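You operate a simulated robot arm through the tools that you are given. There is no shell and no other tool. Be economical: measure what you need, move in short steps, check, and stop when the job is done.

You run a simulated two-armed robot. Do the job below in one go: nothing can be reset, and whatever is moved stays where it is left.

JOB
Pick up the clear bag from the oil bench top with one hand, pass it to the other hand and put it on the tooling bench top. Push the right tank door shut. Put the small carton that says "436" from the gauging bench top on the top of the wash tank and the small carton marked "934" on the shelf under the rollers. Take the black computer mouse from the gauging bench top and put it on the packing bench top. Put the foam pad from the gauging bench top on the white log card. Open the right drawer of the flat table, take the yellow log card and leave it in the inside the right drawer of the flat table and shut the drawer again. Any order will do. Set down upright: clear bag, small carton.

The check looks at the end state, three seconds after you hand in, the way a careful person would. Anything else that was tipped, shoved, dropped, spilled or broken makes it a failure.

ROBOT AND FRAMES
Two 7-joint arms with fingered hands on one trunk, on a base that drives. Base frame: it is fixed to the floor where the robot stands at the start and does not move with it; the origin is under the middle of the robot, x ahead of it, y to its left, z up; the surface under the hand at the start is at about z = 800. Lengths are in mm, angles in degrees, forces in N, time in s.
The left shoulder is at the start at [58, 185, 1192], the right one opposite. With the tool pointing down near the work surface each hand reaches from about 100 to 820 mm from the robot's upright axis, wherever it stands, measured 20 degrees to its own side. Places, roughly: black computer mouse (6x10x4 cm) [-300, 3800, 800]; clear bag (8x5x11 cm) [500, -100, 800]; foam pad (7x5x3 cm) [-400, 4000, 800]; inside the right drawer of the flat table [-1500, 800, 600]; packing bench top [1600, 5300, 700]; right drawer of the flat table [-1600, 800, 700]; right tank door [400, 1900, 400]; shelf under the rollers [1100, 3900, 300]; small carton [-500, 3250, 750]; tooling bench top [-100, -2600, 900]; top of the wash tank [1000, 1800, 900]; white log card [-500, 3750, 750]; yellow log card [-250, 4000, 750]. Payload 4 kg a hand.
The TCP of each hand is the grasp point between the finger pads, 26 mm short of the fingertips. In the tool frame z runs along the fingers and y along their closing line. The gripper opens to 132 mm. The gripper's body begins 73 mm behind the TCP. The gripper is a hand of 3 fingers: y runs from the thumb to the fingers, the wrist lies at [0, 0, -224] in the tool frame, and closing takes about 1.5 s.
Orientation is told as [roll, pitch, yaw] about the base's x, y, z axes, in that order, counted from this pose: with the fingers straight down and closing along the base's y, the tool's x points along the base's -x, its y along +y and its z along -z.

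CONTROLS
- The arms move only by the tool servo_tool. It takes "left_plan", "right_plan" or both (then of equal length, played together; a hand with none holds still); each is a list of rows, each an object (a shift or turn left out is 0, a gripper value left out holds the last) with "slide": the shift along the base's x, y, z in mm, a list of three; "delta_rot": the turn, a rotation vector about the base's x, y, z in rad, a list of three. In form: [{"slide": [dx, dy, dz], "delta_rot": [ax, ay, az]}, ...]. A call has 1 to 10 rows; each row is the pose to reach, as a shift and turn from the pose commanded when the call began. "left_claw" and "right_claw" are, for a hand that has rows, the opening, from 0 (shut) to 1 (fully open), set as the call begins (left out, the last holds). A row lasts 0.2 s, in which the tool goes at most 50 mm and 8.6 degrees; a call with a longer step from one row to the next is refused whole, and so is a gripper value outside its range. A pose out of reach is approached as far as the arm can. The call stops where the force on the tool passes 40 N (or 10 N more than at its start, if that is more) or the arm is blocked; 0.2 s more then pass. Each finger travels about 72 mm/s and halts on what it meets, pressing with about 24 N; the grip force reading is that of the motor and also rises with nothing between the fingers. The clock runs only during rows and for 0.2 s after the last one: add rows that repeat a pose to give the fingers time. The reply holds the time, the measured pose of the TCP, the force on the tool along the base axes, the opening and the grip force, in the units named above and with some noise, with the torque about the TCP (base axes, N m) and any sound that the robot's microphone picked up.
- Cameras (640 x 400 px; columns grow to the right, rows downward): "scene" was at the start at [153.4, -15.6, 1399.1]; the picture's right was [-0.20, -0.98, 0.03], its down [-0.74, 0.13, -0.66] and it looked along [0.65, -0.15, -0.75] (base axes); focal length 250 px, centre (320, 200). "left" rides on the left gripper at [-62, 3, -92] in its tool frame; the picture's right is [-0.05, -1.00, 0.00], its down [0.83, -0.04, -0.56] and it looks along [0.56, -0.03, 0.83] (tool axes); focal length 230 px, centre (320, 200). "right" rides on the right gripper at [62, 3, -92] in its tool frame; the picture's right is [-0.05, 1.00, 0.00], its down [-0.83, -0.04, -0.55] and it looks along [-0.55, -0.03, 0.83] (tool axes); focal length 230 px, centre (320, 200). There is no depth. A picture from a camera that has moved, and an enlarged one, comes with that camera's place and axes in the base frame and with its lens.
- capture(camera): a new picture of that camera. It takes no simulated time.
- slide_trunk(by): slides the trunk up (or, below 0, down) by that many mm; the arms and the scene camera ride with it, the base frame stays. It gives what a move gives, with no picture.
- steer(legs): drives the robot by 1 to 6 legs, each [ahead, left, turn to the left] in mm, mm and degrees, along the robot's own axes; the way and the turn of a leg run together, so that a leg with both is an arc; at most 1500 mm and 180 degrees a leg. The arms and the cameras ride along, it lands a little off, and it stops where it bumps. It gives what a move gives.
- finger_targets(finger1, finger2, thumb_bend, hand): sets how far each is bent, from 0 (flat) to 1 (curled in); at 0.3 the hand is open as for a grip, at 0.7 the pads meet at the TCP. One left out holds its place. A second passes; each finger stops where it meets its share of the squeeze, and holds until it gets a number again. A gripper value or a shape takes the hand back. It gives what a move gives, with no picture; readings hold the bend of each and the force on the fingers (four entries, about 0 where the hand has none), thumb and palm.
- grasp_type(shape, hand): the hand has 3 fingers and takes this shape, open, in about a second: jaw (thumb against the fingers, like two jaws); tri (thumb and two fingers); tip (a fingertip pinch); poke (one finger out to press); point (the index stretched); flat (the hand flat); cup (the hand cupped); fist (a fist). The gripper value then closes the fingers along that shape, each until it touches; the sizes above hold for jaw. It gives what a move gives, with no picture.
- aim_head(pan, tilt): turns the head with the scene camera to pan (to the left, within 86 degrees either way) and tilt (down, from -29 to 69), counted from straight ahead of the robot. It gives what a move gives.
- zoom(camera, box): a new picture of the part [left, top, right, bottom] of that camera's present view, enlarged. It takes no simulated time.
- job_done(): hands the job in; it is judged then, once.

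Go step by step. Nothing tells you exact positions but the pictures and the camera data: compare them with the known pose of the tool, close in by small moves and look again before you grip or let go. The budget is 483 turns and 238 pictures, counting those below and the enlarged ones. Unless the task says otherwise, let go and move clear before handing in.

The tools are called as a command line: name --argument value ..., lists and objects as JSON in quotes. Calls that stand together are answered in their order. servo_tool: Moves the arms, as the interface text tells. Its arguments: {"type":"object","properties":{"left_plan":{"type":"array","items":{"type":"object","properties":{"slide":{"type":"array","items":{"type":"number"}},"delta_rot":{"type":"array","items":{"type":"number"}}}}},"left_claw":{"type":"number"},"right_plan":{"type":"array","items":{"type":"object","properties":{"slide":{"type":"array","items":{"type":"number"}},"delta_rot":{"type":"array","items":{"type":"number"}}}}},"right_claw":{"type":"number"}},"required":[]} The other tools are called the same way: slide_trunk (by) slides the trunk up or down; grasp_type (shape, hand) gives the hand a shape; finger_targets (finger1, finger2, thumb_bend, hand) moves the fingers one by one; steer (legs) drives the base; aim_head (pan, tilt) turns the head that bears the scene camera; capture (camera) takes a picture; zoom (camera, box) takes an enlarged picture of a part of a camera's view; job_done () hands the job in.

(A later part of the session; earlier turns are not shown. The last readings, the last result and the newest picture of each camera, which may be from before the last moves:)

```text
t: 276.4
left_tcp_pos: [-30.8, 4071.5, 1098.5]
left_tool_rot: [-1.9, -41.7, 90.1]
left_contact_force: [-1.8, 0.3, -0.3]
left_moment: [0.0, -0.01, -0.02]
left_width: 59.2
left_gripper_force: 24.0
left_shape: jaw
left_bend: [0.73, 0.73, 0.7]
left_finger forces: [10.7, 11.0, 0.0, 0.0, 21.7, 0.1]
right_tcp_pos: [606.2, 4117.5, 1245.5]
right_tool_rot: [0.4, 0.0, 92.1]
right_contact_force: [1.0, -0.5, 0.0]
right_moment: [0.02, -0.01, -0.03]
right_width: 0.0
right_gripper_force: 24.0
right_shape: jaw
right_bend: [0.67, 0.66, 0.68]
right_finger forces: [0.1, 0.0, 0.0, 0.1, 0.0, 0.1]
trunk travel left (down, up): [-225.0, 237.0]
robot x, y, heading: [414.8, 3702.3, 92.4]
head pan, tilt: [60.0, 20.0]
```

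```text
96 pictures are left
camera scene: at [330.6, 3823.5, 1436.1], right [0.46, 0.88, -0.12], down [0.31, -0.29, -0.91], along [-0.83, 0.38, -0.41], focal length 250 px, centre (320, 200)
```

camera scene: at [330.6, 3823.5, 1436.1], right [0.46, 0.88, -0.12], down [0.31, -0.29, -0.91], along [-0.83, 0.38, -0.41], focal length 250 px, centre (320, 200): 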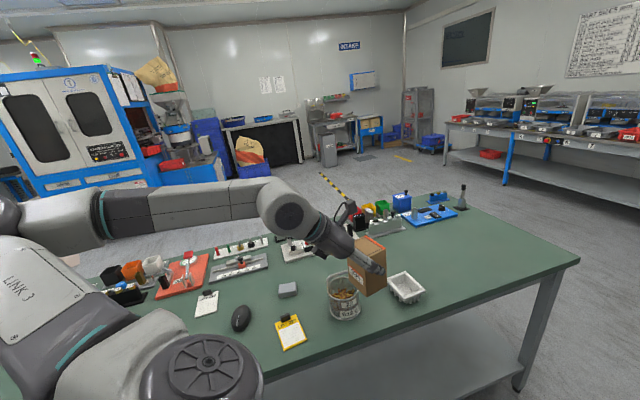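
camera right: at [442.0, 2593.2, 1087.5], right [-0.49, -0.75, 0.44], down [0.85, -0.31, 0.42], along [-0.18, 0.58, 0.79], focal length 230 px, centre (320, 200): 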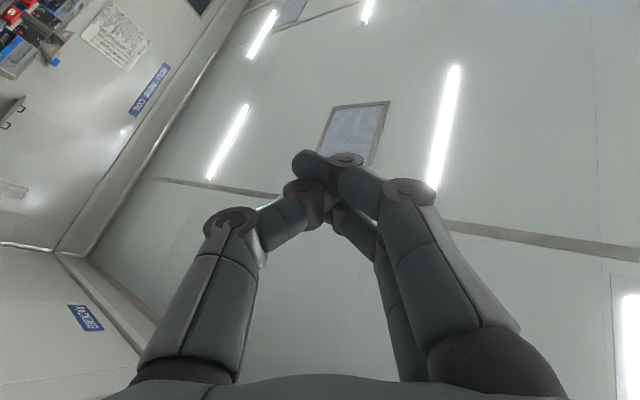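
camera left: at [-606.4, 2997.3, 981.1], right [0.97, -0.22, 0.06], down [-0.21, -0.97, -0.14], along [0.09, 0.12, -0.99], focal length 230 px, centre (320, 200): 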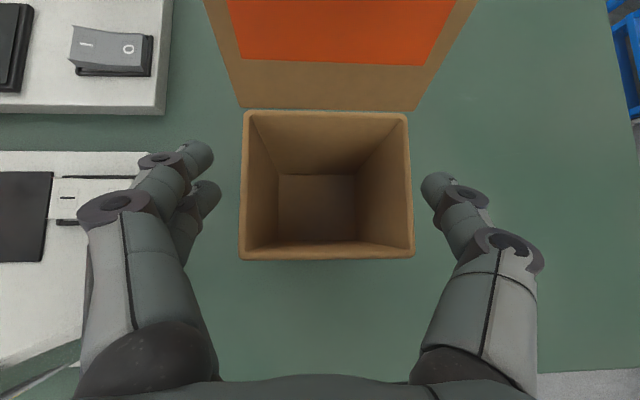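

servo_tool --left_plan '[{"slide": [-25, -35, 0]}, {"slide": [-50, -70, 0]}, {"slide": [-75, -105, 0]}, {"slide": [-95, -140, 0]}, {"slide": [-110, -175, 0]}, {"slide": [-120, -215, 0]}, {"slide": [-120, -255, 0]}, {"slide": [-120, -290, 0]}]'

aim_head --pan 86 --tilt 15

capture --camera "scene"

```text
t: 278.2
left_tcp_pos: [-179.0, 3847.4, 1143.4]
left_tool_rot: [-1.8, -41.7, 90.0]
left_contact_force: [0.2, -0.1, 1.2]
left_moment: [0.0, 0.01, 0.0]
left_width: 58.6
left_gripper_force: 24.0
left_shape: jaw
left_bend: [0.73, 0.73, 0.7]
left_finger forces: [11.0, 11.1, 0.1, 0.0, 21.9, 0.0]
left hand out of reach, approached as far as the arm can: row 4, 5, 6, 7, 8
right_tcp_pos: [606.9, 4115.7, 1246.4]
right_tool_rot: [0.3, 0.0, 92.2]
right_contact_force: [0.8, 0.5, -0.1]
right_moment: [0.01, -0.04, 0.01]
right_width: 0.0
right_gripper_force: 24.0
right_shape: jaw
right_bend: [0.67, 0.66, 0.68]
right_finger forces: [0.0, 0.1, 0.0, 0.0, 0.0, 0.1]
trunk travel left (down, up): [-225.0, 237.0]
robot x, y, heading: [414.4, 3703.4, 92.6]
head pan, tilt: [60.0, 20.0]
```

```text
t: 279.1
left_tcp_pos: [-179.6, 3847.4, 1143.3]
left_tool_rot: [-1.9, -41.6, 90.1]
left_contact_force: [0.5, 0.6, -0.4]
left_moment: [-0.01, -0.06, 0.02]
left_width: 58.7
left_gripper_force: 24.0
left_shape: jaw
left_bend: [0.73, 0.73, 0.7]
left_finger forces: [10.9, 11.1, 0.1, 0.0, 22.0, 0.1]
right_tcp_pos: [606.7, 4116.7, 1247.1]
right_tool_rot: [0.4, 0.0, 92.1]
right_contact_force: [0.6, -0.3, -1.1]
right_moment: [-0.01, -0.02, 0.0]
right_width: 0.0
right_gripper_force: 23.2
right_shape: jaw
right_bend: [0.67, 0.66, 0.68]
right_finger forces: [0.1, 0.1, 0.0, 0.1, 0.0, 0.0]
trunk travel left (down, up): [-225.0, 237.0]
robot x, y, heading: [417.7, 3705.9, 92.5]
head pan, tilt: [85.9, 15.0]
```

```text
95 pictures are left
camera scene: at [319.7, 3784.3, 1449.8], right [0.03, 0.99, -0.14], down [0.26, -0.15, -0.95], along [-0.96, -0.01, -0.27], focal length 250 px, centre (320, 200)
```

scene: 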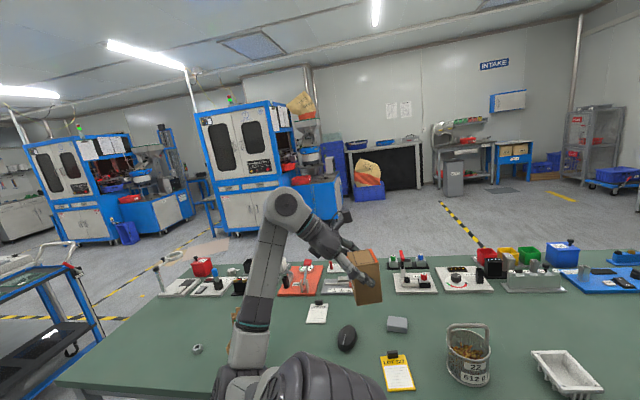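

The elbow has swung to the back/low side. Bringing the hand forward and testing low reach in the aisle.

servo_tool --left_plan '[{"slide": [35, 10, 0]}, {"slide": [75, 30, 0]}, {"slide": [115, 55, 0]}, {"slide": [155, 80, 0]}, {"slide": [195, 108, 0]}, {"slide": [235, 136, 0]}, {"slide": [275, 164, 0]}, {"slide": [315, 192, 0]}, {"slide": [350, 222, 0]}, {"slide": [376, 255, 0]}]'

servo_tool --left_plan '[{"slide": [10, 25, -40]}, {"slide": [15, 50, -80]}, {"slide": [15, 70, -125]}, {"slide": [15, 80, -170]}, {"slide": [15, 80, -215]}, {"slide": [15, 80, -260]}, {"slide": [15, 80, -305]}, {"slide": [15, 80, -350]}, {"slide": [15, 80, -395]}, {"slide": [15, 80, -440]}]'

aim_head --pan 35 --tilt 35

capture --camera "scene"

```text
t: 281.4
left_tcp_pos: [196.0, 4106.2, 1139.5]
left_tool_rot: [-2.0, -41.4, 90.1]
left_contact_force: [-0.8, 0.1, -0.7]
left_moment: [-0.01, -0.01, 0.02]
left_width: 58.7
left_gripper_force: 23.6
left_shape: jaw
left_bend: [0.73, 0.73, 0.7]
left_finger forces: [10.6, 10.9, 0.1, 0.0, 21.5, 0.0]
left hand out of reach, approached as far as the arm can: row 1, 2, 3, 4, 5, 6, 7, 8, 9
right_tcp_pos: [606.4, 4120.0, 1245.1]
right_tool_rot: [0.3, 0.2, 92.2]
right_contact_force: [-0.4, 0.9, 0.0]
right_moment: [-0.04, 0.01, 0.05]
right_width: 0.3
right_gripper_force: 23.9
right_shape: jaw
right_bend: [0.67, 0.66, 0.68]
right_finger forces: [0.0, 0.1, 0.0, 0.0, 0.0, 0.0]
trunk travel left (down, up): [-225.0, 237.0]
robot x, y, heading: [413.9, 3704.0, 92.3]
head pan, tilt: [85.9, 15.0]
```

```text
t: 283.8
left_tcp_pos: [310.1, 4146.4, 716.1]
left_tool_rot: [-18.0, -35.6, 100.3]
left_contact_force: [0.2, 0.0, -0.1]
left_moment: [0.0, 0.01, -0.04]
left_width: 58.7
left_gripper_force: 23.7
left_shape: jaw
left_bend: [0.73, 0.73, 0.7]
left_finger forces: [11.2, 11.4, 0.1, 0.0, 22.5, 0.0]
left hand out of reach, approached as far as the arm can: row 9, 10
right_tcp_pos: [602.5, 4116.5, 1246.6]
right_tool_rot: [0.3, 0.0, 92.1]
right_contact_force: [-0.6, 0.4, 1.0]
right_moment: [0.0, -0.05, -0.03]
right_width: 0.0
right_gripper_force: 23.9
right_shape: jaw
right_bend: [0.67, 0.66, 0.68]
right_finger forces: [0.0, 0.0, 0.0, 0.1, 0.0, 0.1]
trunk travel left (down, up): [-225.0, 237.0]
robot x, y, heading: [413.5, 3703.5, 92.4]
head pan, tilt: [85.9, 15.0]
stopped in row 10 (left hand): the arm was blocked; the commanded pose is now the measured one
```

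```text
t: 284.9
left_tcp_pos: [312.0, 4146.6, 715.9]
left_tool_rot: [-17.8, -35.6, 100.2]
left_contact_force: [-0.6, -0.7, -0.1]
left_moment: [0.0, 0.04, 0.02]
left_width: 58.4
left_gripper_force: 24.2
left_shape: jaw
left_bend: [0.73, 0.73, 0.7]
left_finger forces: [11.2, 11.4, 0.1, 0.0, 22.5, 0.0]
right_tcp_pos: [604.6, 4118.1, 1245.2]
right_tool_rot: [0.3, 0.0, 92.2]
right_contact_force: [0.6, 0.9, 0.3]
right_moment: [-0.03, -0.03, -0.02]
right_width: 0.5
right_gripper_force: 24.2
right_shape: jaw
right_bend: [0.67, 0.66, 0.68]
right_finger forces: [0.0, 0.0, 0.0, 0.0, 0.1, 0.0]
trunk travel left (down, up): [-225.0, 237.0]
robot x, y, heading: [417.3, 3705.6, 92.5]
head pan, tilt: [35.0, 35.0]
```

```text
94 pictures are left
camera scene: at [359.6, 3847.0, 1408.8], right [0.79, 0.6, -0.08], down [0.35, -0.57, -0.74], along [-0.49, 0.56, -0.66], focal length 250 px, centre (320, 200)
```

scene: 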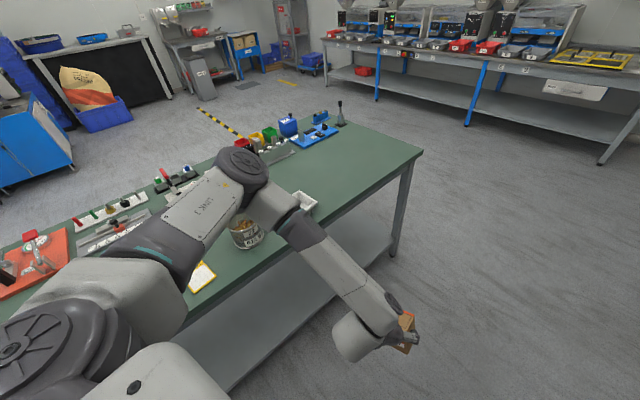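

servo_tool --left_plan '[{"slide": [-10, -5, 40], "delta_rot": [0.042, 0.111, 0]}, {"slide": [-20, -10, 85], "delta_rot": [0.084, 0.223, 0]}, {"slide": [-40, -15, 130], "delta_rot": [0.084, 0.223, 0]}, {"slide": [-60, -20, 175], "delta_rot": [0.084, 0.223, 0]}, {"slide": [-80, -25, 220], "delta_rot": [0.084, 0.223, 0]}, {"slide": [-90, -30, 265], "delta_rot": [0.084, 0.223, 0]}, {"slide": [-100, -30, 310], "delta_rot": [0.084, 0.223, 0]}, {"slide": [-100, -30, 355], "delta_rot": [0.084, 0.223, 0]}, {"slide": [-100, -30, 400], "delta_rot": [0.084, 0.223, 0]}]'

steer --legs '[[0, 0, 82]]'

aim_head --pan 70 --tilt 30

capture --camera "scene"

```text
t: 286.9
left_tcp_pos: [206.2, 4114.1, 1109.9]
left_tool_rot: [-2.5, -40.2, 90.7]
left_contact_force: [-1.1, 0.8, 6.3]
left_moment: [-0.42, -0.03, -0.06]
left_width: 58.2
left_gripper_force: 23.7
left_shape: jaw
left_bend: [0.73, 0.73, 0.7]
left_finger forces: [11.0, 11.1, 0.1, 0.0, 22.0, 0.1]
left hand out of reach, approached as far as the arm can: row 6, 7
right_tcp_pos: [601.2, 4117.2, 1246.8]
right_tool_rot: [0.0, 0.0, 92.2]
right_contact_force: [0.5, 0.5, -0.3]
right_moment: [-0.05, -0.03, 0.01]
right_width: 0.0
right_gripper_force: 24.3
right_shape: jaw
right_bend: [0.67, 0.66, 0.68]
right_finger forces: [0.0, 0.0, 0.0, 0.0, 0.0, 0.0]
trunk travel left (down, up): [-225.0, 237.0]
robot x, y, heading: [411.0, 3700.5, 92.2]
head pan, tilt: [35.0, 35.0]
```

```text
t: 290.9
left_tcp_pos: [-17.9, 3554.6, 1117.2]
left_tool_rot: [-2.0, -41.6, 173.0]
left_contact_force: [-0.4, 0.6, -1.3]
left_moment: [0.0, 0.0, 0.01]
left_width: 58.4
left_gripper_force: 24.2
left_shape: jaw
left_bend: [0.73, 0.73, 0.7]
left_finger forces: [10.9, 11.1, 0.0, 0.0, 22.1, 0.0]
right_tcp_pos: [29.7, 3946.8, 1246.3]
right_tool_rot: [0.2, 0.0, 174.8]
right_contact_force: [-1.5, -0.2, -0.3]
right_moment: [-0.01, 0.0, 0.0]
right_width: 0.1
right_gripper_force: 23.6
right_shape: jaw
right_bend: [0.67, 0.66, 0.68]
right_finger forces: [0.0, 0.1, 0.0, 0.0, 0.0, 0.0]
trunk travel left (down, up): [-225.0, 237.0]
robot x, y, heading: [416.9, 3704.8, 174.9]
head pan, tilt: [35.0, 35.0]
```

```text
t: 291.9
left_tcp_pos: [-18.5, 3554.5, 1117.9]
left_tool_rot: [-2.0, -41.6, 173.1]
left_contact_force: [-0.2, 0.1, -1.1]
left_moment: [-0.01, -0.04, -0.03]
left_width: 58.3
left_gripper_force: 23.9
left_shape: jaw
left_bend: [0.73, 0.73, 0.7]
left_finger forces: [10.9, 11.1, 0.1, 0.0, 21.9, 0.0]
right_tcp_pos: [30.6, 3947.3, 1246.1]
right_tool_rot: [0.2, 0.1, 174.8]
right_contact_force: [0.3, 0.1, -0.4]
right_moment: [0.0, 0.02, 0.0]
right_width: 0.0
right_gripper_force: 23.5
right_shape: jaw
right_bend: [0.67, 0.66, 0.68]
right_finger forces: [0.0, 0.0, 0.2, 0.0, 0.0, 0.0]
trunk travel left (down, up): [-225.0, 237.0]
robot x, y, heading: [412.4, 3702.4, 175.0]
head pan, tilt: [70.0, 30.0]
```

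```text
93 pictures are left
camera scene: at [306.3, 3630.8, 1422.3], right [-0.9, 0.42, -0.14], down [0.33, 0.44, -0.83], along [-0.29, -0.79, -0.54], focal length 250 px, centre (320, 200)
```

scene: 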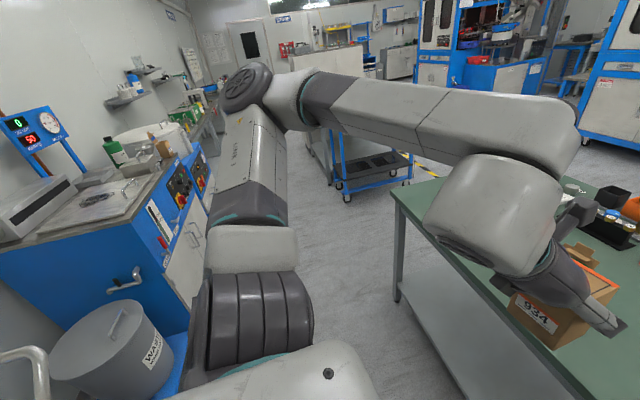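

servo_tool --left_plan '[{"slide": [18, -38, 0]}, {"slide": [36, -77, 0]}, {"slide": [55, -115, 0]}, {"slide": [73, -153, 0]}, {"slide": [91, -192, 0]}, {"slide": [109, -230, -10]}, {"slide": [127, -268, -20]}, {"slide": [146, -306, -30]}, {"slide": [164, -345, -40]}, {"slide": [182, -383, -50]}]'

servo_tool --left_plan '[{"slide": [0, 0, -45]}, {"slide": [0, 0, -90]}, {"slide": [0, 0, -135]}, {"slide": [0, 0, -180]}, {"slide": [0, 0, -225]}, {"slide": [0, 0, -270]}, {"slide": [0, 0, -315]}]'

capture --camera "scene"

```text
t: 294.1
left_tcp_pos: [96.8, 3139.6, 1087.5]
left_tool_rot: [-2.1, -42.9, 173.4]
left_contact_force: [0.8, 0.4, -1.4]
left_moment: [0.08, 0.0, -0.01]
left_width: 58.2
left_gripper_force: 23.7
left_shape: jaw
left_bend: [0.73, 0.73, 0.7]
left_finger forces: [11.2, 11.4, 0.1, 0.1, 22.5, 0.0]
left hand out of reach, approached as far as the arm can: row 1, 2, 3, 4, 5, 6, 7, 8, 9, 10
right_tcp_pos: [30.0, 3944.4, 1246.3]
right_tool_rot: [0.2, 0.1, 174.8]
right_contact_force: [0.9, -0.9, -0.1]
right_moment: [0.01, 0.01, -0.01]
right_width: 0.0
right_gripper_force: 23.9
right_shape: jaw
right_bend: [0.67, 0.66, 0.68]
right_finger forces: [0.1, 0.1, 0.0, 0.0, 0.0, 0.0]
trunk travel left (down, up): [-225.0, 237.0]
robot x, y, heading: [414.6, 3705.6, 174.9]
head pan, tilt: [70.0, 30.0]
```

```text
t: 295.7
left_tcp_pos: [94.6, 3143.4, 773.3]
left_tool_rot: [-2.1, -41.5, 173.0]
left_contact_force: [0.1, 0.4, -0.2]
left_moment: [0.0, -0.01, 0.04]
left_width: 57.8
left_gripper_force: 24.1
left_shape: jaw
left_bend: [0.73, 0.73, 0.7]
left_finger forces: [10.6, 11.2, 0.1, 0.0, 21.8, 0.1]
left hand out of reach, approached as far as the arm can: row 1, 2
right_tcp_pos: [31.5, 3947.1, 1247.1]
right_tool_rot: [0.3, 0.0, 174.8]
right_contact_force: [0.3, -0.6, -0.2]
right_moment: [-0.03, 0.0, -0.01]
right_width: 0.2
right_gripper_force: 24.4
right_shape: jaw
right_bend: [0.67, 0.66, 0.68]
right_finger forces: [0.1, 0.1, 0.0, 0.0, 0.0, 0.0]
trunk travel left (down, up): [-225.0, 237.0]
robot x, y, heading: [420.7, 3705.7, 175.0]
head pan, tilt: [70.0, 30.0]
```

```text
92 pictures are left
camera scene: at [306.4, 3629.5, 1422.3], right [-0.9, 0.42, -0.14], down [0.33, 0.44, -0.83], along [-0.29, -0.79, -0.54], focal length 250 px, centre (320, 200)
```

scene: 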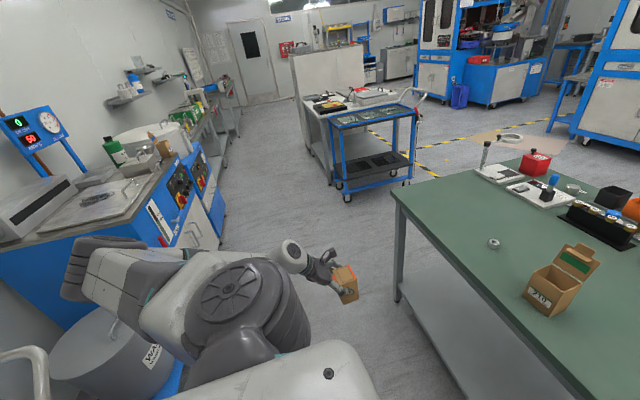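

Now the elbow is back and low. Continuing down, then forward at low height.

servo_tool --left_plan '[{"slide": [0, 0, -45]}, {"slide": [-10, 10, -90]}, {"slide": [-20, 20, -135]}, {"slide": [-40, 40, -160]}, {"slide": [-65, 65, -180]}, {"slide": [-90, 95, -190]}, {"slide": [-115, 125, -200]}, {"slide": [-140, 155, -210]}, {"slide": [-165, 185, -220]}, {"slide": [-190, 215, -230]}]'

aim_head --pan 45 --tilt 40

capture --camera "scene"

```text
t: 297.9
left_tcp_pos: [-8.6, 3220.1, 735.0]
left_tool_rot: [-2.2, -41.4, 173.1]
left_contact_force: [0.0, 0.3, -0.5]
left_moment: [0.0, 0.02, 0.0]
left_width: 58.0
left_gripper_force: 24.3
left_shape: jaw
left_bend: [0.73, 0.73, 0.7]
left_finger forces: [10.5, 11.1, 0.0, 0.0, 21.8, 0.0]
left hand out of reach, approached as far as the arm can: row 2, 3, 4, 5, 6, 7, 8, 9, 10
right_tcp_pos: [31.3, 3947.7, 1244.9]
right_tool_rot: [0.3, 0.1, 174.8]
right_contact_force: [-0.8, -0.5, 0.4]
right_moment: [0.0, 0.0, 0.02]
right_width: 0.1
right_gripper_force: 24.2
right_shape: jaw
right_bend: [0.67, 0.66, 0.68]
right_finger forces: [0.0, 0.0, 0.0, 0.0, 0.0, 0.0]
trunk travel left (down, up): [-225.0, 237.0]
robot x, y, heading: [416.1, 3705.7, 174.8]
head pan, tilt: [70.0, 30.0]
```

```text
t: 298.8
left_tcp_pos: [-7.7, 3218.5, 735.9]
left_tool_rot: [-2.1, -41.5, 173.0]
left_contact_force: [-0.1, -0.6, -0.8]
left_moment: [-0.02, -0.02, -0.02]
left_width: 57.8
left_gripper_force: 24.1
left_shape: jaw
left_bend: [0.73, 0.73, 0.7]
left_finger forces: [10.5, 11.1, 0.1, 0.0, 21.7, 0.0]
right_tcp_pos: [31.0, 3947.0, 1246.1]
right_tool_rot: [0.4, 0.0, 174.8]
right_contact_force: [0.0, 0.7, 0.4]
right_moment: [0.01, -0.02, -0.01]
right_width: 0.3
right_gripper_force: 24.1
right_shape: jaw
right_bend: [0.67, 0.66, 0.68]
right_finger forces: [0.1, 0.0, 0.0, 0.1, 0.0, 0.0]
trunk travel left (down, up): [-225.0, 237.0]
robot x, y, heading: [417.6, 3705.4, 174.8]
head pan, tilt: [45.0, 40.0]
```

```text
91 pictures are left
camera scene: at [282.1, 3657.8, 1403.0], right [-0.64, 0.76, -0.1], down [0.6, 0.4, -0.69], along [-0.49, -0.5, -0.71], focal length 250 px, centre (320, 200)
```

scene: 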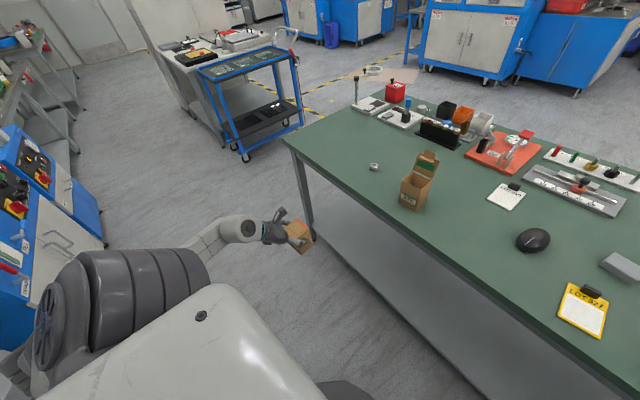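

servo_tool --left_plan '[{"slide": [22, 35, 0]}, {"slide": [44, 70, 0]}, {"slide": [65, 105, 0]}, {"slide": [87, 141, 0]}, {"slide": [109, 176, 0]}, {"slide": [130, 212, 0]}, {"slide": [152, 247, 0]}, {"slide": [152, 247, -40]}, {"slide": [152, 247, -80]}, {"slide": [152, 247, -120]}]'

servo_tool --left_plan '[{"slide": [0, 0, -40]}, {"slide": [0, 0, -80]}, {"slide": [0, 0, -120]}]'

capture --camera "scene"

```text
t: 301.0
left_tcp_pos: [140.8, 3372.8, 761.0]
left_tool_rot: [-2.0, -41.5, 173.1]
left_contact_force: [0.3, 0.6, -0.1]
left_moment: [0.01, -0.01, -0.01]
left_width: 58.0
left_gripper_force: 24.0
left_shape: jaw
left_bend: [0.73, 0.73, 0.7]
left_finger forces: [10.7, 11.1, 0.0, 0.0, 21.7, 0.0]
left hand out of reach, approached as far as the arm can: row 1, 2, 3, 4, 5, 6, 7, 8, 9, 10
right_tcp_pos: [31.0, 3948.1, 1245.9]
right_tool_rot: [0.3, 0.0, 174.8]
right_contact_force: [0.1, 0.1, 0.1]
right_moment: [0.03, 0.0, 0.01]
right_width: 0.0
right_gripper_force: 24.0
right_shape: jaw
right_bend: [0.67, 0.66, 0.68]
right_finger forces: [0.0, 0.0, 0.1, 0.0, 0.0, 0.1]
trunk travel left (down, up): [-225.0, 237.0]
robot x, y, heading: [416.2, 3704.8, 174.9]
head pan, tilt: [45.0, 40.0]
```

```text
t: 301.8
left_tcp_pos: [133.5, 3319.4, 722.0]
left_tool_rot: [-2.2, -41.6, 173.1]
left_contact_force: [0.7, -0.5, -0.6]
left_moment: [0.0, -0.02, -0.01]
left_width: 57.8
left_gripper_force: 24.4
left_shape: jaw
left_bend: [0.73, 0.73, 0.7]
left_finger forces: [10.6, 11.1, 0.0, 0.0, 21.7, 0.1]
left hand out of reach, approached as far as the arm can: row 1, 2, 3
right_tcp_pos: [29.7, 3947.4, 1246.0]
right_tool_rot: [0.3, 0.0, 174.8]
right_contact_force: [0.3, 0.5, 0.5]
right_moment: [0.01, -0.04, 0.0]
right_width: 0.0
right_gripper_force: 24.5
right_shape: jaw
right_bend: [0.67, 0.66, 0.68]
right_finger forces: [0.1, 0.0, 0.0, 0.1, 0.0, 0.1]
trunk travel left (down, up): [-225.0, 237.0]
robot x, y, heading: [417.8, 3707.4, 175.1]
head pan, tilt: [45.0, 40.0]
```

```text
90 pictures are left
camera scene: at [281.7, 3657.5, 1402.9], right [-0.64, 0.77, -0.1], down [0.6, 0.4, -0.69], along [-0.49, -0.5, -0.71], focal length 250 px, centre (320, 200)
```

scene: 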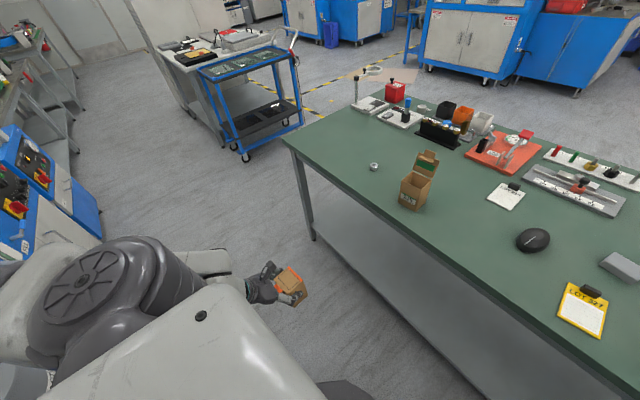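

The upper arm is joint-limited after the earlier tangle. I'll park the carton on the gauging bench, unwind the arm overhead, and then re-grip. First raise and drive to the bench.

servo_tool --left_plan '[{"slide": [0, 0, 45]}, {"slide": [0, 0, 90]}, {"slide": [0, 0, 135]}, {"slide": [0, 0, 180]}, {"slide": [-20, 20, 220]}, {"slide": [-50, 50, 250]}, {"slide": [-80, 80, 280]}, {"slide": [-110, 110, 310]}, {"slide": [-140, 140, 330]}, {"slide": [-170, 170, 350]}]'

servo_tool --left_plan '[{"slide": [-30, 20, 0]}, {"slide": [-60, 40, 0]}, {"slide": [-90, 60, 10]}, {"slide": [-115, 80, 10]}, {"slide": [-115, 80, 10]}]'

steer --legs '[[0, 560, -7], [200, 0, 0]]'

aim_head --pan 10 --tilt 40

capture --camera "scene"

capture --camera "left"

```text
refused: row 6 steps farther than a row can; nothing moved
```

```text
t: 303.0
left_tcp_pos: [12.7, 3368.6, 762.4]
left_tool_rot: [-2.2, -41.5, 172.9]
left_contact_force: [0.1, 0.0, -0.3]
left_moment: [-0.02, 0.0, 0.0]
left_width: 58.1
left_gripper_force: 24.0
left_shape: jaw
left_bend: [0.73, 0.73, 0.7]
left_finger forces: [10.6, 11.1, 0.1, 0.1, 21.6, 0.0]
left hand out of reach, approached as far as the arm can: row 1, 2, 3, 4, 5
right_tcp_pos: [31.9, 3947.0, 1245.3]
right_tool_rot: [0.2, 0.0, 174.8]
right_contact_force: [1.2, 0.4, 0.4]
right_moment: [-0.01, 0.01, -0.01]
right_width: 0.3
right_gripper_force: 23.9
right_shape: jaw
right_bend: [0.67, 0.66, 0.68]
right_finger forces: [0.0, 0.0, 0.0, 0.0, 0.1, 0.0]
trunk travel left (down, up): [-225.0, 237.0]
robot x, y, heading: [417.7, 3708.2, 174.8]
head pan, tilt: [45.0, 40.0]
```

```text
t: 307.4
left_tcp_pos: [-300.6, 2910.7, 760.6]
left_tool_rot: [-2.3, -41.2, 165.5]
left_contact_force: [20.3, -3.7, -13.2]
left_moment: [-0.13, -0.03, 0.1]
left_width: 57.3
left_gripper_force: 23.9
left_shape: jaw
left_bend: [0.74, 0.73, 0.7]
left_finger forces: [16.3, 10.0, 0.0, 0.0, 21.9, 0.0]
right_tcp_pos: [-208.6, 3480.4, 1246.8]
right_tool_rot: [0.3, 0.0, 167.1]
right_contact_force: [0.4, -0.4, -0.4]
right_moment: [-0.02, 0.03, -0.02]
right_width: 0.3
right_gripper_force: 24.1
right_shape: jaw
right_bend: [0.67, 0.66, 0.68]
right_finger forces: [0.0, 0.0, 0.0, 0.1, 0.0, 0.0]
trunk travel left (down, up): [-225.0, 237.0]
robot x, y, heading: [140.2, 3192.7, 167.4]
head pan, tilt: [45.0, 40.0]
```

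```text
t: 308.4
left_tcp_pos: [-300.8, 2910.2, 759.6]
left_tool_rot: [-2.3, -41.2, 165.5]
left_contact_force: [9.2, -0.7, -9.7]
left_moment: [-0.07, -0.05, -0.05]
left_width: 57.2
left_gripper_force: 24.0
left_shape: jaw
left_bend: [0.74, 0.73, 0.7]
left_finger forces: [12.0, 10.3, 0.0, 0.0, 21.7, 0.1]
right_tcp_pos: [-207.2, 3480.9, 1245.9]
right_tool_rot: [0.3, 0.0, 167.3]
right_contact_force: [-0.3, -0.1, 0.3]
right_moment: [0.01, 0.0, -0.02]
right_width: 0.0
right_gripper_force: 23.9
right_shape: jaw
right_bend: [0.67, 0.66, 0.68]
right_finger forces: [0.0, 0.0, 0.0, 0.0, 0.0, 0.1]
trunk travel left (down, up): [-225.0, 237.0]
robot x, y, heading: [139.2, 3192.3, 167.3]
head pan, tilt: [10.0, 40.0]
```

```text
89 pictures are left
camera scene: at [-10.3, 3209.8, 1399.5], right [0.05, 1.0, -0.02], down [0.74, -0.05, -0.67], along [-0.67, 0.01, -0.74], focal length 250 px, centre (320, 200)
```

scene: 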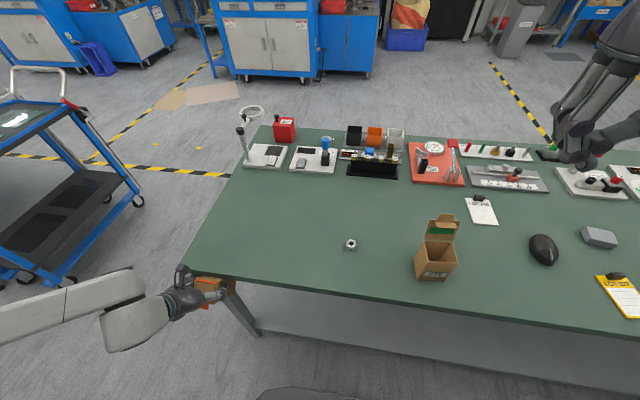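

```text
88 pictures are left
camera left: at [-288.9, 2898.3, 870.0], right [0.24, 0.97, 0.06], down [0.97, -0.23, -0.13], along [-0.11, 0.09, -0.99], focal length 230 px, centre (320, 200)
```

left: 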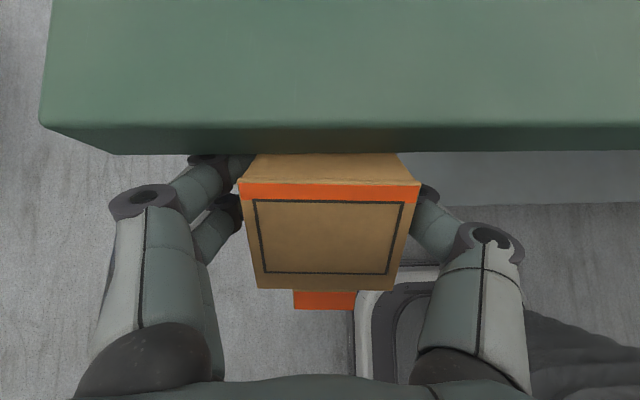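

The raise was refused, so the low carton nudged the bench edge. Backing straight off and checking.

steer --legs '[[-170, 0, 0]]'

servo_tool --left_plan '[{"slide": [0, 0, 45]}, {"slide": [0, 0, 90]}, {"slide": [0, 0, 135]}, {"slide": [0, 0, 180]}, {"slide": [0, 0, 225]}, {"slide": [0, 0, 270]}, {"slide": [0, 0, 315]}]'

capture --camera "scene"

capture --camera "left"

```text
t: 309.9
left_tcp_pos: [-134.1, 2873.5, 758.8]
left_tool_rot: [-2.2, -41.2, 165.3]
left_contact_force: [0.1, 0.8, -0.2]
left_moment: [0.0, -0.01, -0.01]
left_width: 57.2
left_gripper_force: 24.3
left_shape: jaw
left_bend: [0.74, 0.73, 0.7]
left_finger forces: [10.7, 10.7, 0.0, 0.1, 21.3, 0.0]
right_tcp_pos: [-39.1, 3445.0, 1244.8]
right_tool_rot: [0.3, 0.0, 167.0]
right_contact_force: [-0.7, -0.4, -0.5]
right_moment: [0.0, 0.01, 0.02]
right_width: 0.0
right_gripper_force: 24.2
right_shape: jaw
right_bend: [0.67, 0.66, 0.68]
right_finger forces: [0.0, 0.0, 0.0, 0.1, 0.1, 0.0]
trunk travel left (down, up): [-225.0, 237.0]
robot x, y, heading: [311.8, 3151.2, 167.2]
head pan, tilt: [10.0, 40.0]
```

```text
t: 311.5
left_tcp_pos: [-142.6, 2863.9, 1067.6]
left_tool_rot: [-2.7, -39.5, 165.5]
left_contact_force: [-2.4, -0.6, 5.5]
left_moment: [-0.09, -0.34, -0.06]
left_width: 57.0
left_gripper_force: 24.2
left_shape: jaw
left_bend: [0.74, 0.73, 0.7]
left_finger forces: [10.6, 10.7, 0.1, 0.0, 21.4, 0.0]
left hand out of reach, approached as far as the arm can: row 4, 5, 6, 7
right_tcp_pos: [-43.8, 3440.3, 1245.1]
right_tool_rot: [0.0, 0.2, 167.0]
right_contact_force: [-1.1, 0.0, -0.8]
right_moment: [0.02, -0.05, -0.01]
right_width: 0.0
right_gripper_force: 23.7
right_shape: jaw
right_bend: [0.67, 0.66, 0.68]
right_finger forces: [0.1, 0.1, 0.0, 0.1, 0.0, 0.0]
trunk travel left (down, up): [-225.0, 237.0]
robot x, y, heading: [311.4, 3152.7, 167.3]
head pan, tilt: [10.0, 40.0]
```

```text
87 pictures are left
camera scene: at [153.5, 3168.1, 1398.8], right [0.05, 1.0, -0.02], down [0.75, -0.05, -0.66], along [-0.66, 0.02, -0.75], focal length 250 px, centre (320, 200)
```

scene: 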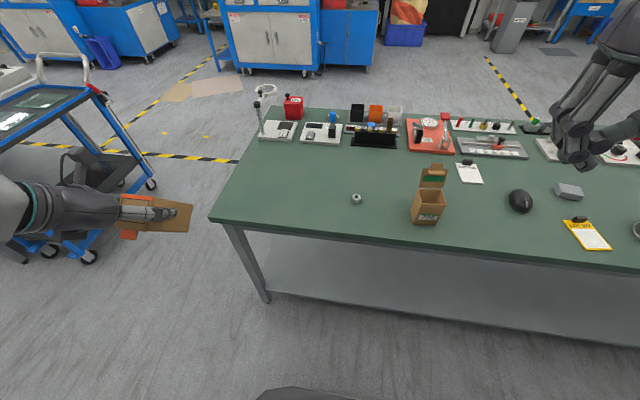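

```text
86 pictures are left
camera left: at [-134.4, 2853.3, 1178.5], right [0.24, 0.97, 0.07], down [0.97, -0.23, -0.1], along [-0.08, 0.09, -0.99], focal length 230 px, centre (320, 200)
```

left: 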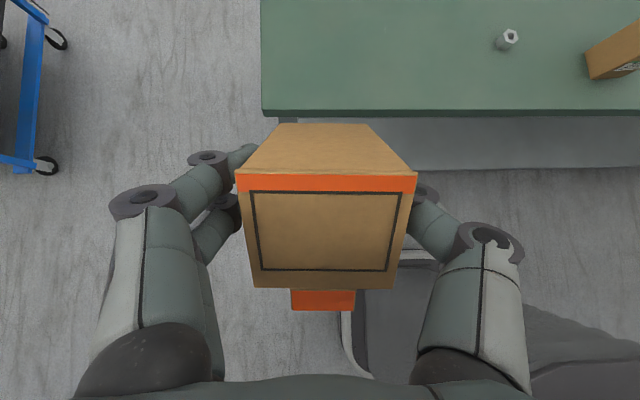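

zoom --camera "scene" --box '[60, 150, 240, 270]'

```text
3.33 times, centred on (150, 210) of scene
camera zoom: at [153.5, 3168.1, 1398.8], right [0.05, 1.0, -0.02], down [0.75, -0.05, -0.66], along [-0.66, 0.02, -0.75], focal length 833 px, centre (887, 167)
```

zoom: 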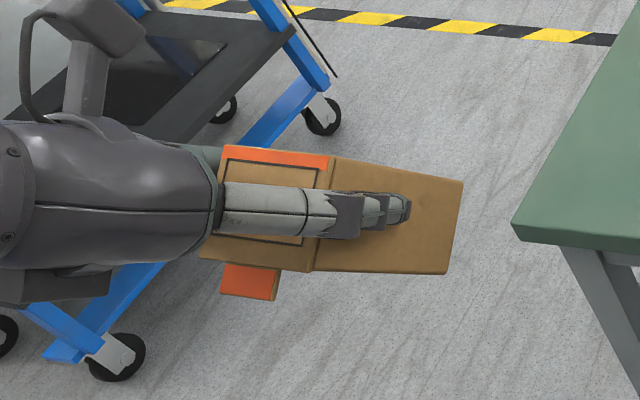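

The carton pivoted in the grip so it's now aligned with the tool (which suits a vertical hand). I'll turn into the aisle and unwind the arm: up overhead, then forward and down.

steer --legs '[[0, 0, -77]]'

servo_tool --left_plan '[{"slide": [9, -11, 44], "delta_rot": [0.1226, 0, 0]}, {"slide": [18, -23, 88], "delta_rot": [0.2452, 0, 0]}, {"slide": [27, -34, 132], "delta_rot": [0.3678, 0, 0]}, {"slide": [36, -46, 176], "delta_rot": [0.4904, 0, 0]}, {"slide": [45, -57, 219], "delta_rot": [0.613, 0, 0]}, {"slide": [55, -69, 263], "delta_rot": [0.7356, 0, 0]}, {"slide": [64, -80, 307], "delta_rot": [0.8582, 0, 0]}, {"slide": [73, -92, 351], "delta_rot": [0.9808, 0, 0]}, {"slide": [82, -103, 395], "delta_rot": [1.1034, 0, 0]}, {"slide": [91, -115, 439], "delta_rot": [1.226, 0, 0]}]'

aim_head --pan 60 --tilt 5

capture --camera "scene"

```text
t: 315.2
left_tcp_pos: [-56.9, 3538.8, 1079.0]
left_tool_rot: [-2.3, -41.1, 86.7]
left_contact_force: [-0.6, -0.8, -0.2]
left_moment: [-0.01, 0.0, 0.02]
left_width: 57.0
left_gripper_force: 24.2
left_shape: jaw
left_bend: [0.74, 0.73, 0.7]
left_finger forces: [10.7, 10.9, 0.0, 0.1, 21.4, 0.1]
right_tcp_pos: [525.9, 3552.7, 1244.8]
right_tool_rot: [0.3, 0.1, 88.6]
right_contact_force: [-0.5, -0.1, 0.3]
right_moment: [-0.02, 0.03, -0.03]
right_width: 0.0
right_gripper_force: 24.0
right_shape: jaw
right_bend: [0.67, 0.66, 0.68]
right_finger forces: [0.0, 0.0, 0.0, 0.1, 0.0, 0.0]
trunk travel left (down, up): [-225.0, 237.0]
robot x, y, heading: [308.3, 3153.8, 88.5]
head pan, tilt: [10.0, 40.0]
```

```text
t: 317.4
left_tcp_pos: [31.4, 3428.0, 1516.6]
left_tool_rot: [169.4, -68.5, -83.3]
left_contact_force: [-0.2, -0.1, -0.3]
left_moment: [-0.01, 0.0, -0.02]
left_width: 56.9
left_gripper_force: 23.8
left_shape: jaw
left_bend: [0.74, 0.73, 0.7]
left_finger forces: [10.6, 10.8, 0.1, 0.1, 21.4, 0.1]
left hand out of reach, approached as far as the arm can: row 1, 2, 3, 4, 5, 6, 7, 8
right_tcp_pos: [527.3, 3554.4, 1244.9]
right_tool_rot: [0.3, 0.1, 88.5]
right_contact_force: [0.5, 0.0, 0.2]
right_moment: [-0.01, 0.0, -0.02]
right_width: 0.0
right_gripper_force: 24.0
right_shape: jaw
right_bend: [0.67, 0.66, 0.68]
right_finger forces: [0.0, 0.1, 0.0, 0.1, 0.1, 0.0]
trunk travel left (down, up): [-225.0, 237.0]
robot x, y, heading: [310.0, 3150.5, 88.7]
head pan, tilt: [10.0, 40.0]
```

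```text
t: 318.6
left_tcp_pos: [30.9, 3426.5, 1515.8]
left_tool_rot: [169.3, -68.5, -83.3]
left_contact_force: [0.0, 0.0, 0.3]
left_moment: [0.0, 0.0, -0.03]
left_width: 57.0
left_gripper_force: 23.8
left_shape: jaw
left_bend: [0.74, 0.73, 0.7]
left_finger forces: [10.6, 10.9, 0.0, 0.1, 21.3, 0.0]
right_tcp_pos: [525.8, 3551.6, 1246.5]
right_tool_rot: [0.3, 0.1, 88.5]
right_contact_force: [-0.1, -0.5, -0.3]
right_moment: [0.02, -0.04, 0.03]
right_width: 0.1
right_gripper_force: 24.0
right_shape: jaw
right_bend: [0.67, 0.66, 0.68]
right_finger forces: [0.0, 0.1, 0.0, 0.0, 0.0, 0.0]
trunk travel left (down, up): [-225.0, 237.0]
robot x, y, heading: [309.7, 3154.5, 88.6]
head pan, tilt: [60.0, 5.0]
```

```text
84 pictures are left
camera scene: at [234.2, 3279.4, 1460.1], right [0.52, 0.85, -0.12], down [0.07, -0.19, -0.98], along [-0.85, 0.5, -0.16], focal length 250 px, centre (320, 200)
```

scene: 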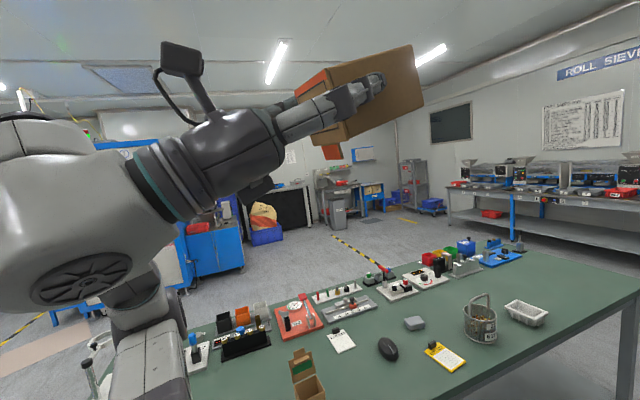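

servo_tool --left_plan '[{"slide": [9, -11, 44], "delta_rot": [0.1226, 0, 0]}, {"slide": [18, -23, 88], "delta_rot": [0.2452, 0, 0]}, {"slide": [27, -34, 132], "delta_rot": [0.3678, 0, 0]}, {"slide": [36, -46, 176], "delta_rot": [0.4904, 0, 0]}, {"slide": [45, -57, 219], "delta_rot": [0.613, 0, 0]}, {"slide": [55, -69, 263], "delta_rot": [0.7356, 0, 0]}, {"slide": [64, -80, 307], "delta_rot": [0.8582, 0, 0]}, {"slide": [73, -92, 351], "delta_rot": [0.9808, 0, 0]}, {"slide": [82, -103, 395], "delta_rot": [1.1034, 0, 0]}, {"slide": [91, -115, 439], "delta_rot": [1.226, 0, 0]}]'

aim_head --pan 60 --tilt -20

capture --camera "scene"

```text
t: 320.8
left_tcp_pos: [172.1, 3268.6, 1875.2]
left_tool_rot: [166.9, -4.4, -83.9]
left_contact_force: [0.6, -0.6, -0.9]
left_moment: [-0.03, -0.01, 0.03]
left_width: 56.9
left_gripper_force: 23.9
left_shape: jaw
left_bend: [0.74, 0.73, 0.7]
left_finger forces: [10.6, 10.8, 0.0, 0.0, 21.4, 0.0]
left hand out of reach, approached as far as the arm can: row 8, 9, 10
right_tcp_pos: [531.0, 3553.9, 1244.2]
right_tool_rot: [0.4, 0.0, 88.4]
right_contact_force: [0.3, 0.9, -0.3]
right_moment: [-0.04, 0.07, -0.01]
right_width: 0.3
right_gripper_force: 24.3
right_shape: jaw
right_bend: [0.67, 0.66, 0.68]
right_finger forces: [0.0, 0.1, 0.0, 0.1, 0.0, 0.0]
trunk travel left (down, up): [-225.0, 237.0]
robot x, y, heading: [309.7, 3152.2, 88.8]
head pan, tilt: [60.0, 5.0]
```

```text
t: 321.7
left_tcp_pos: [164.5, 3266.2, 1875.6]
left_tool_rot: [167.3, -4.5, -83.8]
left_contact_force: [-0.6, -0.5, -0.9]
left_moment: [-0.03, 0.03, 0.01]
left_width: 56.6
left_gripper_force: 23.5
left_shape: jaw
left_bend: [0.74, 0.73, 0.7]
left_finger forces: [10.6, 10.9, 0.0, 0.1, 21.5, 0.0]
right_tcp_pos: [526.3, 3552.4, 1246.1]
right_tool_rot: [0.3, 0.0, 88.4]
right_contact_force: [-0.4, -0.1, 0.0]
right_moment: [-0.03, -0.03, 0.0]
right_width: 0.0
right_gripper_force: 23.6
right_shape: jaw
right_bend: [0.67, 0.66, 0.68]
right_finger forces: [0.0, 0.1, 0.0, 0.0, 0.0, 0.0]
trunk travel left (down, up): [-225.0, 237.0]
robot x, y, heading: [311.4, 3149.2, 88.7]
head pan, tilt: [60.0, -20.0]
```

```text
83 pictures are left
camera scene: at [246.7, 3276.2, 1498.1], right [0.52, 0.85, -0.12], down [-0.29, 0.04, -0.95], along [-0.8, 0.53, 0.27], focal length 250 px, centre (320, 200)
```

scene: 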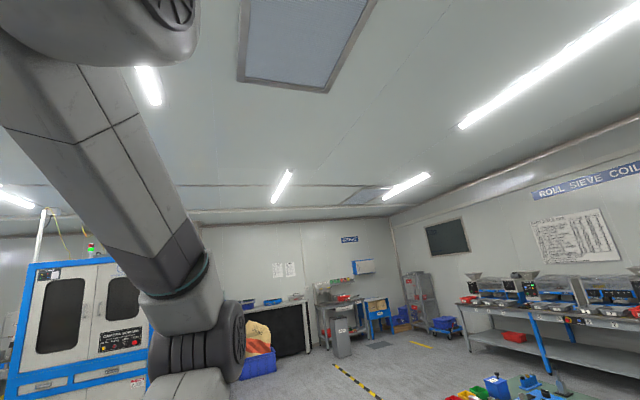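

servo_tool --left_plan '[{"slide": [-9, 11, -44], "delta_rot": [-0.1226, 0, 0]}, {"slide": [-18, 23, -88], "delta_rot": [-0.2452, 0, 0]}, {"slide": [-27, 34, -132], "delta_rot": [-0.3678, 0, 0]}, {"slide": [-36, 46, -176], "delta_rot": [-0.4904, 0, 0]}, {"slide": [-45, 57, -219], "delta_rot": [-0.613, 0, 0]}, {"slide": [-55, 69, -263], "delta_rot": [-0.7356, 0, 0]}, {"slide": [-64, 80, -307], "delta_rot": [-0.8582, 0, 0]}, {"slide": [-73, 92, -351], "delta_rot": [-0.9808, 0, 0]}, {"slide": [-82, 103, -395], "delta_rot": [-1.1034, 0, 0]}, {"slide": [-91, 115, -439], "delta_rot": [-1.226, 0, 0]}]'

servo_tool --left_plan '[{"slide": [-9, 11, -44], "delta_rot": [-0.1226, 0, 0]}, {"slide": [-18, 23, -88], "delta_rot": [-0.2452, 0, 0]}, {"slide": [-27, 34, -132], "delta_rot": [-0.3678, 0, 0]}, {"slide": [-36, 46, -176], "delta_rot": [-0.4904, 0, 0]}, {"slide": [-45, 57, -219], "delta_rot": [-0.613, 0, 0]}, {"slide": [-55, 69, -263], "delta_rot": [-0.7356, 0, 0]}, {"slide": [-64, 80, -307], "delta_rot": [-0.8582, 0, 0]}, {"slide": [-73, 92, -351], "delta_rot": [-0.9808, 0, 0]}]'

steer --legs '[[0, 0, 90]]'

```text
t: 323.9
left_tcp_pos: [78.3, 3372.2, 1460.2]
left_tool_rot: [145.4, -73.5, -67.0]
left_contact_force: [0.8, -0.2, -0.8]
left_moment: [-0.02, 0.0, -0.01]
left_width: 56.4
left_gripper_force: 23.8
left_shape: jaw
left_bend: [0.74, 0.73, 0.7]
left_finger forces: [10.6, 10.9, 0.0, 0.0, 21.5, 0.0]
left hand out of reach, approached as far as the arm can: row 10
right_tcp_pos: [528.3, 3554.7, 1244.9]
right_tool_rot: [0.4, 0.2, 88.6]
right_contact_force: [-0.2, 0.1, 0.9]
right_moment: [-0.01, 0.02, 0.0]
right_width: 0.1
right_gripper_force: 24.2
right_shape: jaw
right_bend: [0.67, 0.66, 0.68]
right_finger forces: [0.0, 0.0, 0.0, 0.0, 0.1, 0.0]
trunk travel left (down, up): [-225.0, 237.0]
robot x, y, heading: [310.1, 3154.3, 88.8]
head pan, tilt: [60.0, -20.0]
```

```text
t: 325.9
left_tcp_pos: [-25.0, 3532.5, 1183.0]
left_tool_rot: [-4.0, -54.2, 79.4]
left_contact_force: [-0.3, 0.0, 0.2]
left_moment: [0.0, -0.01, -0.04]
left_width: 56.7
left_gripper_force: 23.7
left_shape: jaw
left_bend: [0.74, 0.73, 0.7]
left_finger forces: [10.4, 10.9, 0.0, 0.0, 21.3, 0.0]
left hand out of reach, approached as far as the arm can: row 1, 2, 3, 4, 5, 6, 7, 8
right_tcp_pos: [526.5, 3553.2, 1245.4]
right_tool_rot: [0.4, 0.1, 88.5]
right_contact_force: [0.3, 0.0, 0.0]
right_moment: [0.0, -0.03, 0.0]
right_width: 0.1
right_gripper_force: 23.7
right_shape: jaw
right_bend: [0.67, 0.66, 0.68]
right_finger forces: [0.1, 0.0, 0.0, 0.0, 0.0, 0.1]
trunk travel left (down, up): [-225.0, 237.0]
robot x, y, heading: [310.9, 3150.4, 88.4]
head pan, tilt: [60.0, -20.0]
stopped in row 8 (left hand): the arm was blocked; the commanded pose is now the measured one
```

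```text
t: 330.1
left_tcp_pos: [-73.7, 2824.0, 1184.4]
left_tool_rot: [-3.9, -54.2, 168.7]
left_contact_force: [0.1, -0.3, -0.2]
left_moment: [-0.01, -0.01, -0.01]
left_width: 56.7
left_gripper_force: 24.4
left_shape: jaw
left_bend: [0.74, 0.73, 0.7]
left_finger forces: [10.4, 10.8, 0.1, 0.0, 21.2, 0.0]
right_tcp_pos: [-86.5, 3374.1, 1246.4]
right_tool_rot: [0.4, 0.0, 177.7]
right_contact_force: [0.9, 0.3, -0.1]
right_moment: [0.02, 0.03, -0.03]
right_width: 0.2
right_gripper_force: 24.4
right_shape: jaw
right_bend: [0.67, 0.66, 0.68]
right_finger forces: [0.0, 0.1, 0.0, 0.1, 0.1, 0.0]
trunk travel left (down, up): [-225.0, 237.0]
robot x, y, heading: [306.0, 3154.7, 178.2]
head pan, tilt: [60.0, -20.0]
```

servo_tool --left_plan '[{"slide": [40, -13, -19]}, {"slide": [80, -26, -38]}, {"slide": [120, -39, -57]}, {"slide": [160, -52, -76]}, {"slide": [200, -65, -95]}, {"slide": [240, -78, -114]}, {"slide": [280, -90, -134]}, {"slide": [320, -90, -150]}]'

servo_tool --left_plan '[{"slide": [20, 0, -40]}, {"slide": [40, 0, -80]}, {"slide": [60, 0, -120]}, {"slide": [60, 0, -165]}, {"slide": [60, 0, -210]}, {"slide": [60, 0, -255]}, {"slide": [60, 0, -300]}]'

aim_head --pan 86 --tilt 40

capture --camera "scene"

```text
t: 331.9
left_tcp_pos: [231.6, 2718.2, 1051.2]
left_tool_rot: [5.5, -54.1, 157.1]
left_contact_force: [-0.1, -0.8, 0.1]
left_moment: [0.0, -0.01, 0.02]
left_width: 57.0
left_gripper_force: 23.6
left_shape: jaw
left_bend: [0.74, 0.73, 0.7]
left_finger forces: [10.5, 10.9, 0.1, 0.0, 21.6, 0.0]
left hand out of reach, approached as far as the arm can: row 1, 2, 3, 4, 5, 6
right_tcp_pos: [-85.5, 3372.8, 1246.7]
right_tool_rot: [0.4, -0.1, 177.7]
right_contact_force: [0.8, -0.7, 0.7]
right_moment: [0.03, 0.05, -0.01]
right_width: 0.0
right_gripper_force: 24.0
right_shape: jaw
right_bend: [0.67, 0.66, 0.68]
right_finger forces: [0.1, 0.0, 0.1, 0.0, 0.1, 0.0]
trunk travel left (down, up): [-225.0, 237.0]
robot x, y, heading: [309.7, 3151.3, 177.8]
head pan, tilt: [60.0, -20.0]
```

```text
t: 332.3
left_tcp_pos: [235.8, 2703.7, 1034.7]
left_tool_rot: [9.7, -53.2, 151.5]
left_contact_force: [0.1, 0.4, -1.2]
left_moment: [-0.04, -0.01, 0.03]
left_width: 56.7
left_gripper_force: 23.8
left_shape: jaw
left_bend: [0.74, 0.73, 0.7]
left_finger forces: [10.5, 11.0, 0.0, 0.1, 21.4, 0.0]
left hand out of reach, approached as far as the arm can: row 1
right_tcp_pos: [-86.8, 3374.7, 1245.3]
right_tool_rot: [0.3, -0.1, 177.7]
right_contact_force: [0.3, -0.2, 0.0]
right_moment: [0.02, -0.03, 0.0]
right_width: 0.0
right_gripper_force: 24.2
right_shape: jaw
right_bend: [0.67, 0.66, 0.68]
right_finger forces: [0.1, 0.0, 0.1, 0.1, 0.0, 0.0]
trunk travel left (down, up): [-225.0, 237.0]
robot x, y, heading: [311.7, 3150.1, 177.9]
head pan, tilt: [60.0, -20.0]
stopped in row 1 (left hand): the arm was blocked; the commanded pose is now the measured one
```

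```text
t: 333.6
left_tcp_pos: [234.8, 2705.7, 1033.4]
left_tool_rot: [9.7, -53.1, 151.8]
left_contact_force: [0.3, 1.0, -0.5]
left_moment: [-0.02, 0.01, 0.0]
left_width: 56.8
left_gripper_force: 23.9
left_shape: jaw
left_bend: [0.74, 0.73, 0.7]
left_finger forces: [10.5, 10.9, 0.0, 0.0, 21.5, 0.0]
right_tcp_pos: [-85.7, 3374.0, 1245.8]
right_tool_rot: [0.2, 0.0, 177.7]
right_contact_force: [0.3, 0.7, -0.3]
right_moment: [0.0, 0.01, 0.02]
right_width: 0.0
right_gripper_force: 24.6
right_shape: jaw
right_bend: [0.67, 0.66, 0.68]
right_finger forces: [0.0, 0.1, 0.0, 0.0, 0.1, 0.0]
trunk travel left (down, up): [-225.0, 237.0]
robot x, y, heading: [309.9, 3150.8, 177.8]
head pan, tilt: [85.9, 40.0]
```

```text
82 pictures are left
camera scene: at [231.8, 3071.5, 1410.8], right [-0.98, 0.11, -0.14], down [0.18, 0.63, -0.75], along [0.01, -0.77, -0.64], focal length 250 px, centre (320, 200)
```

scene: 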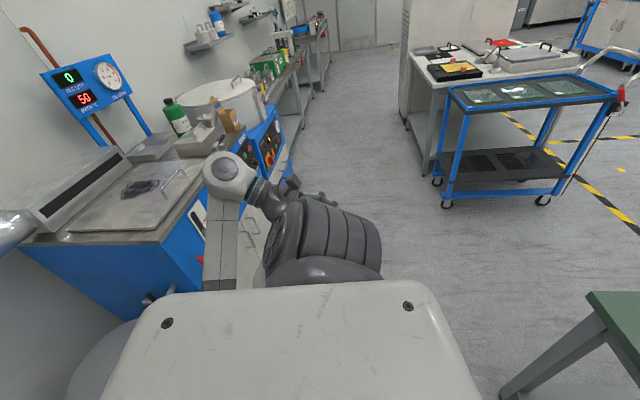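

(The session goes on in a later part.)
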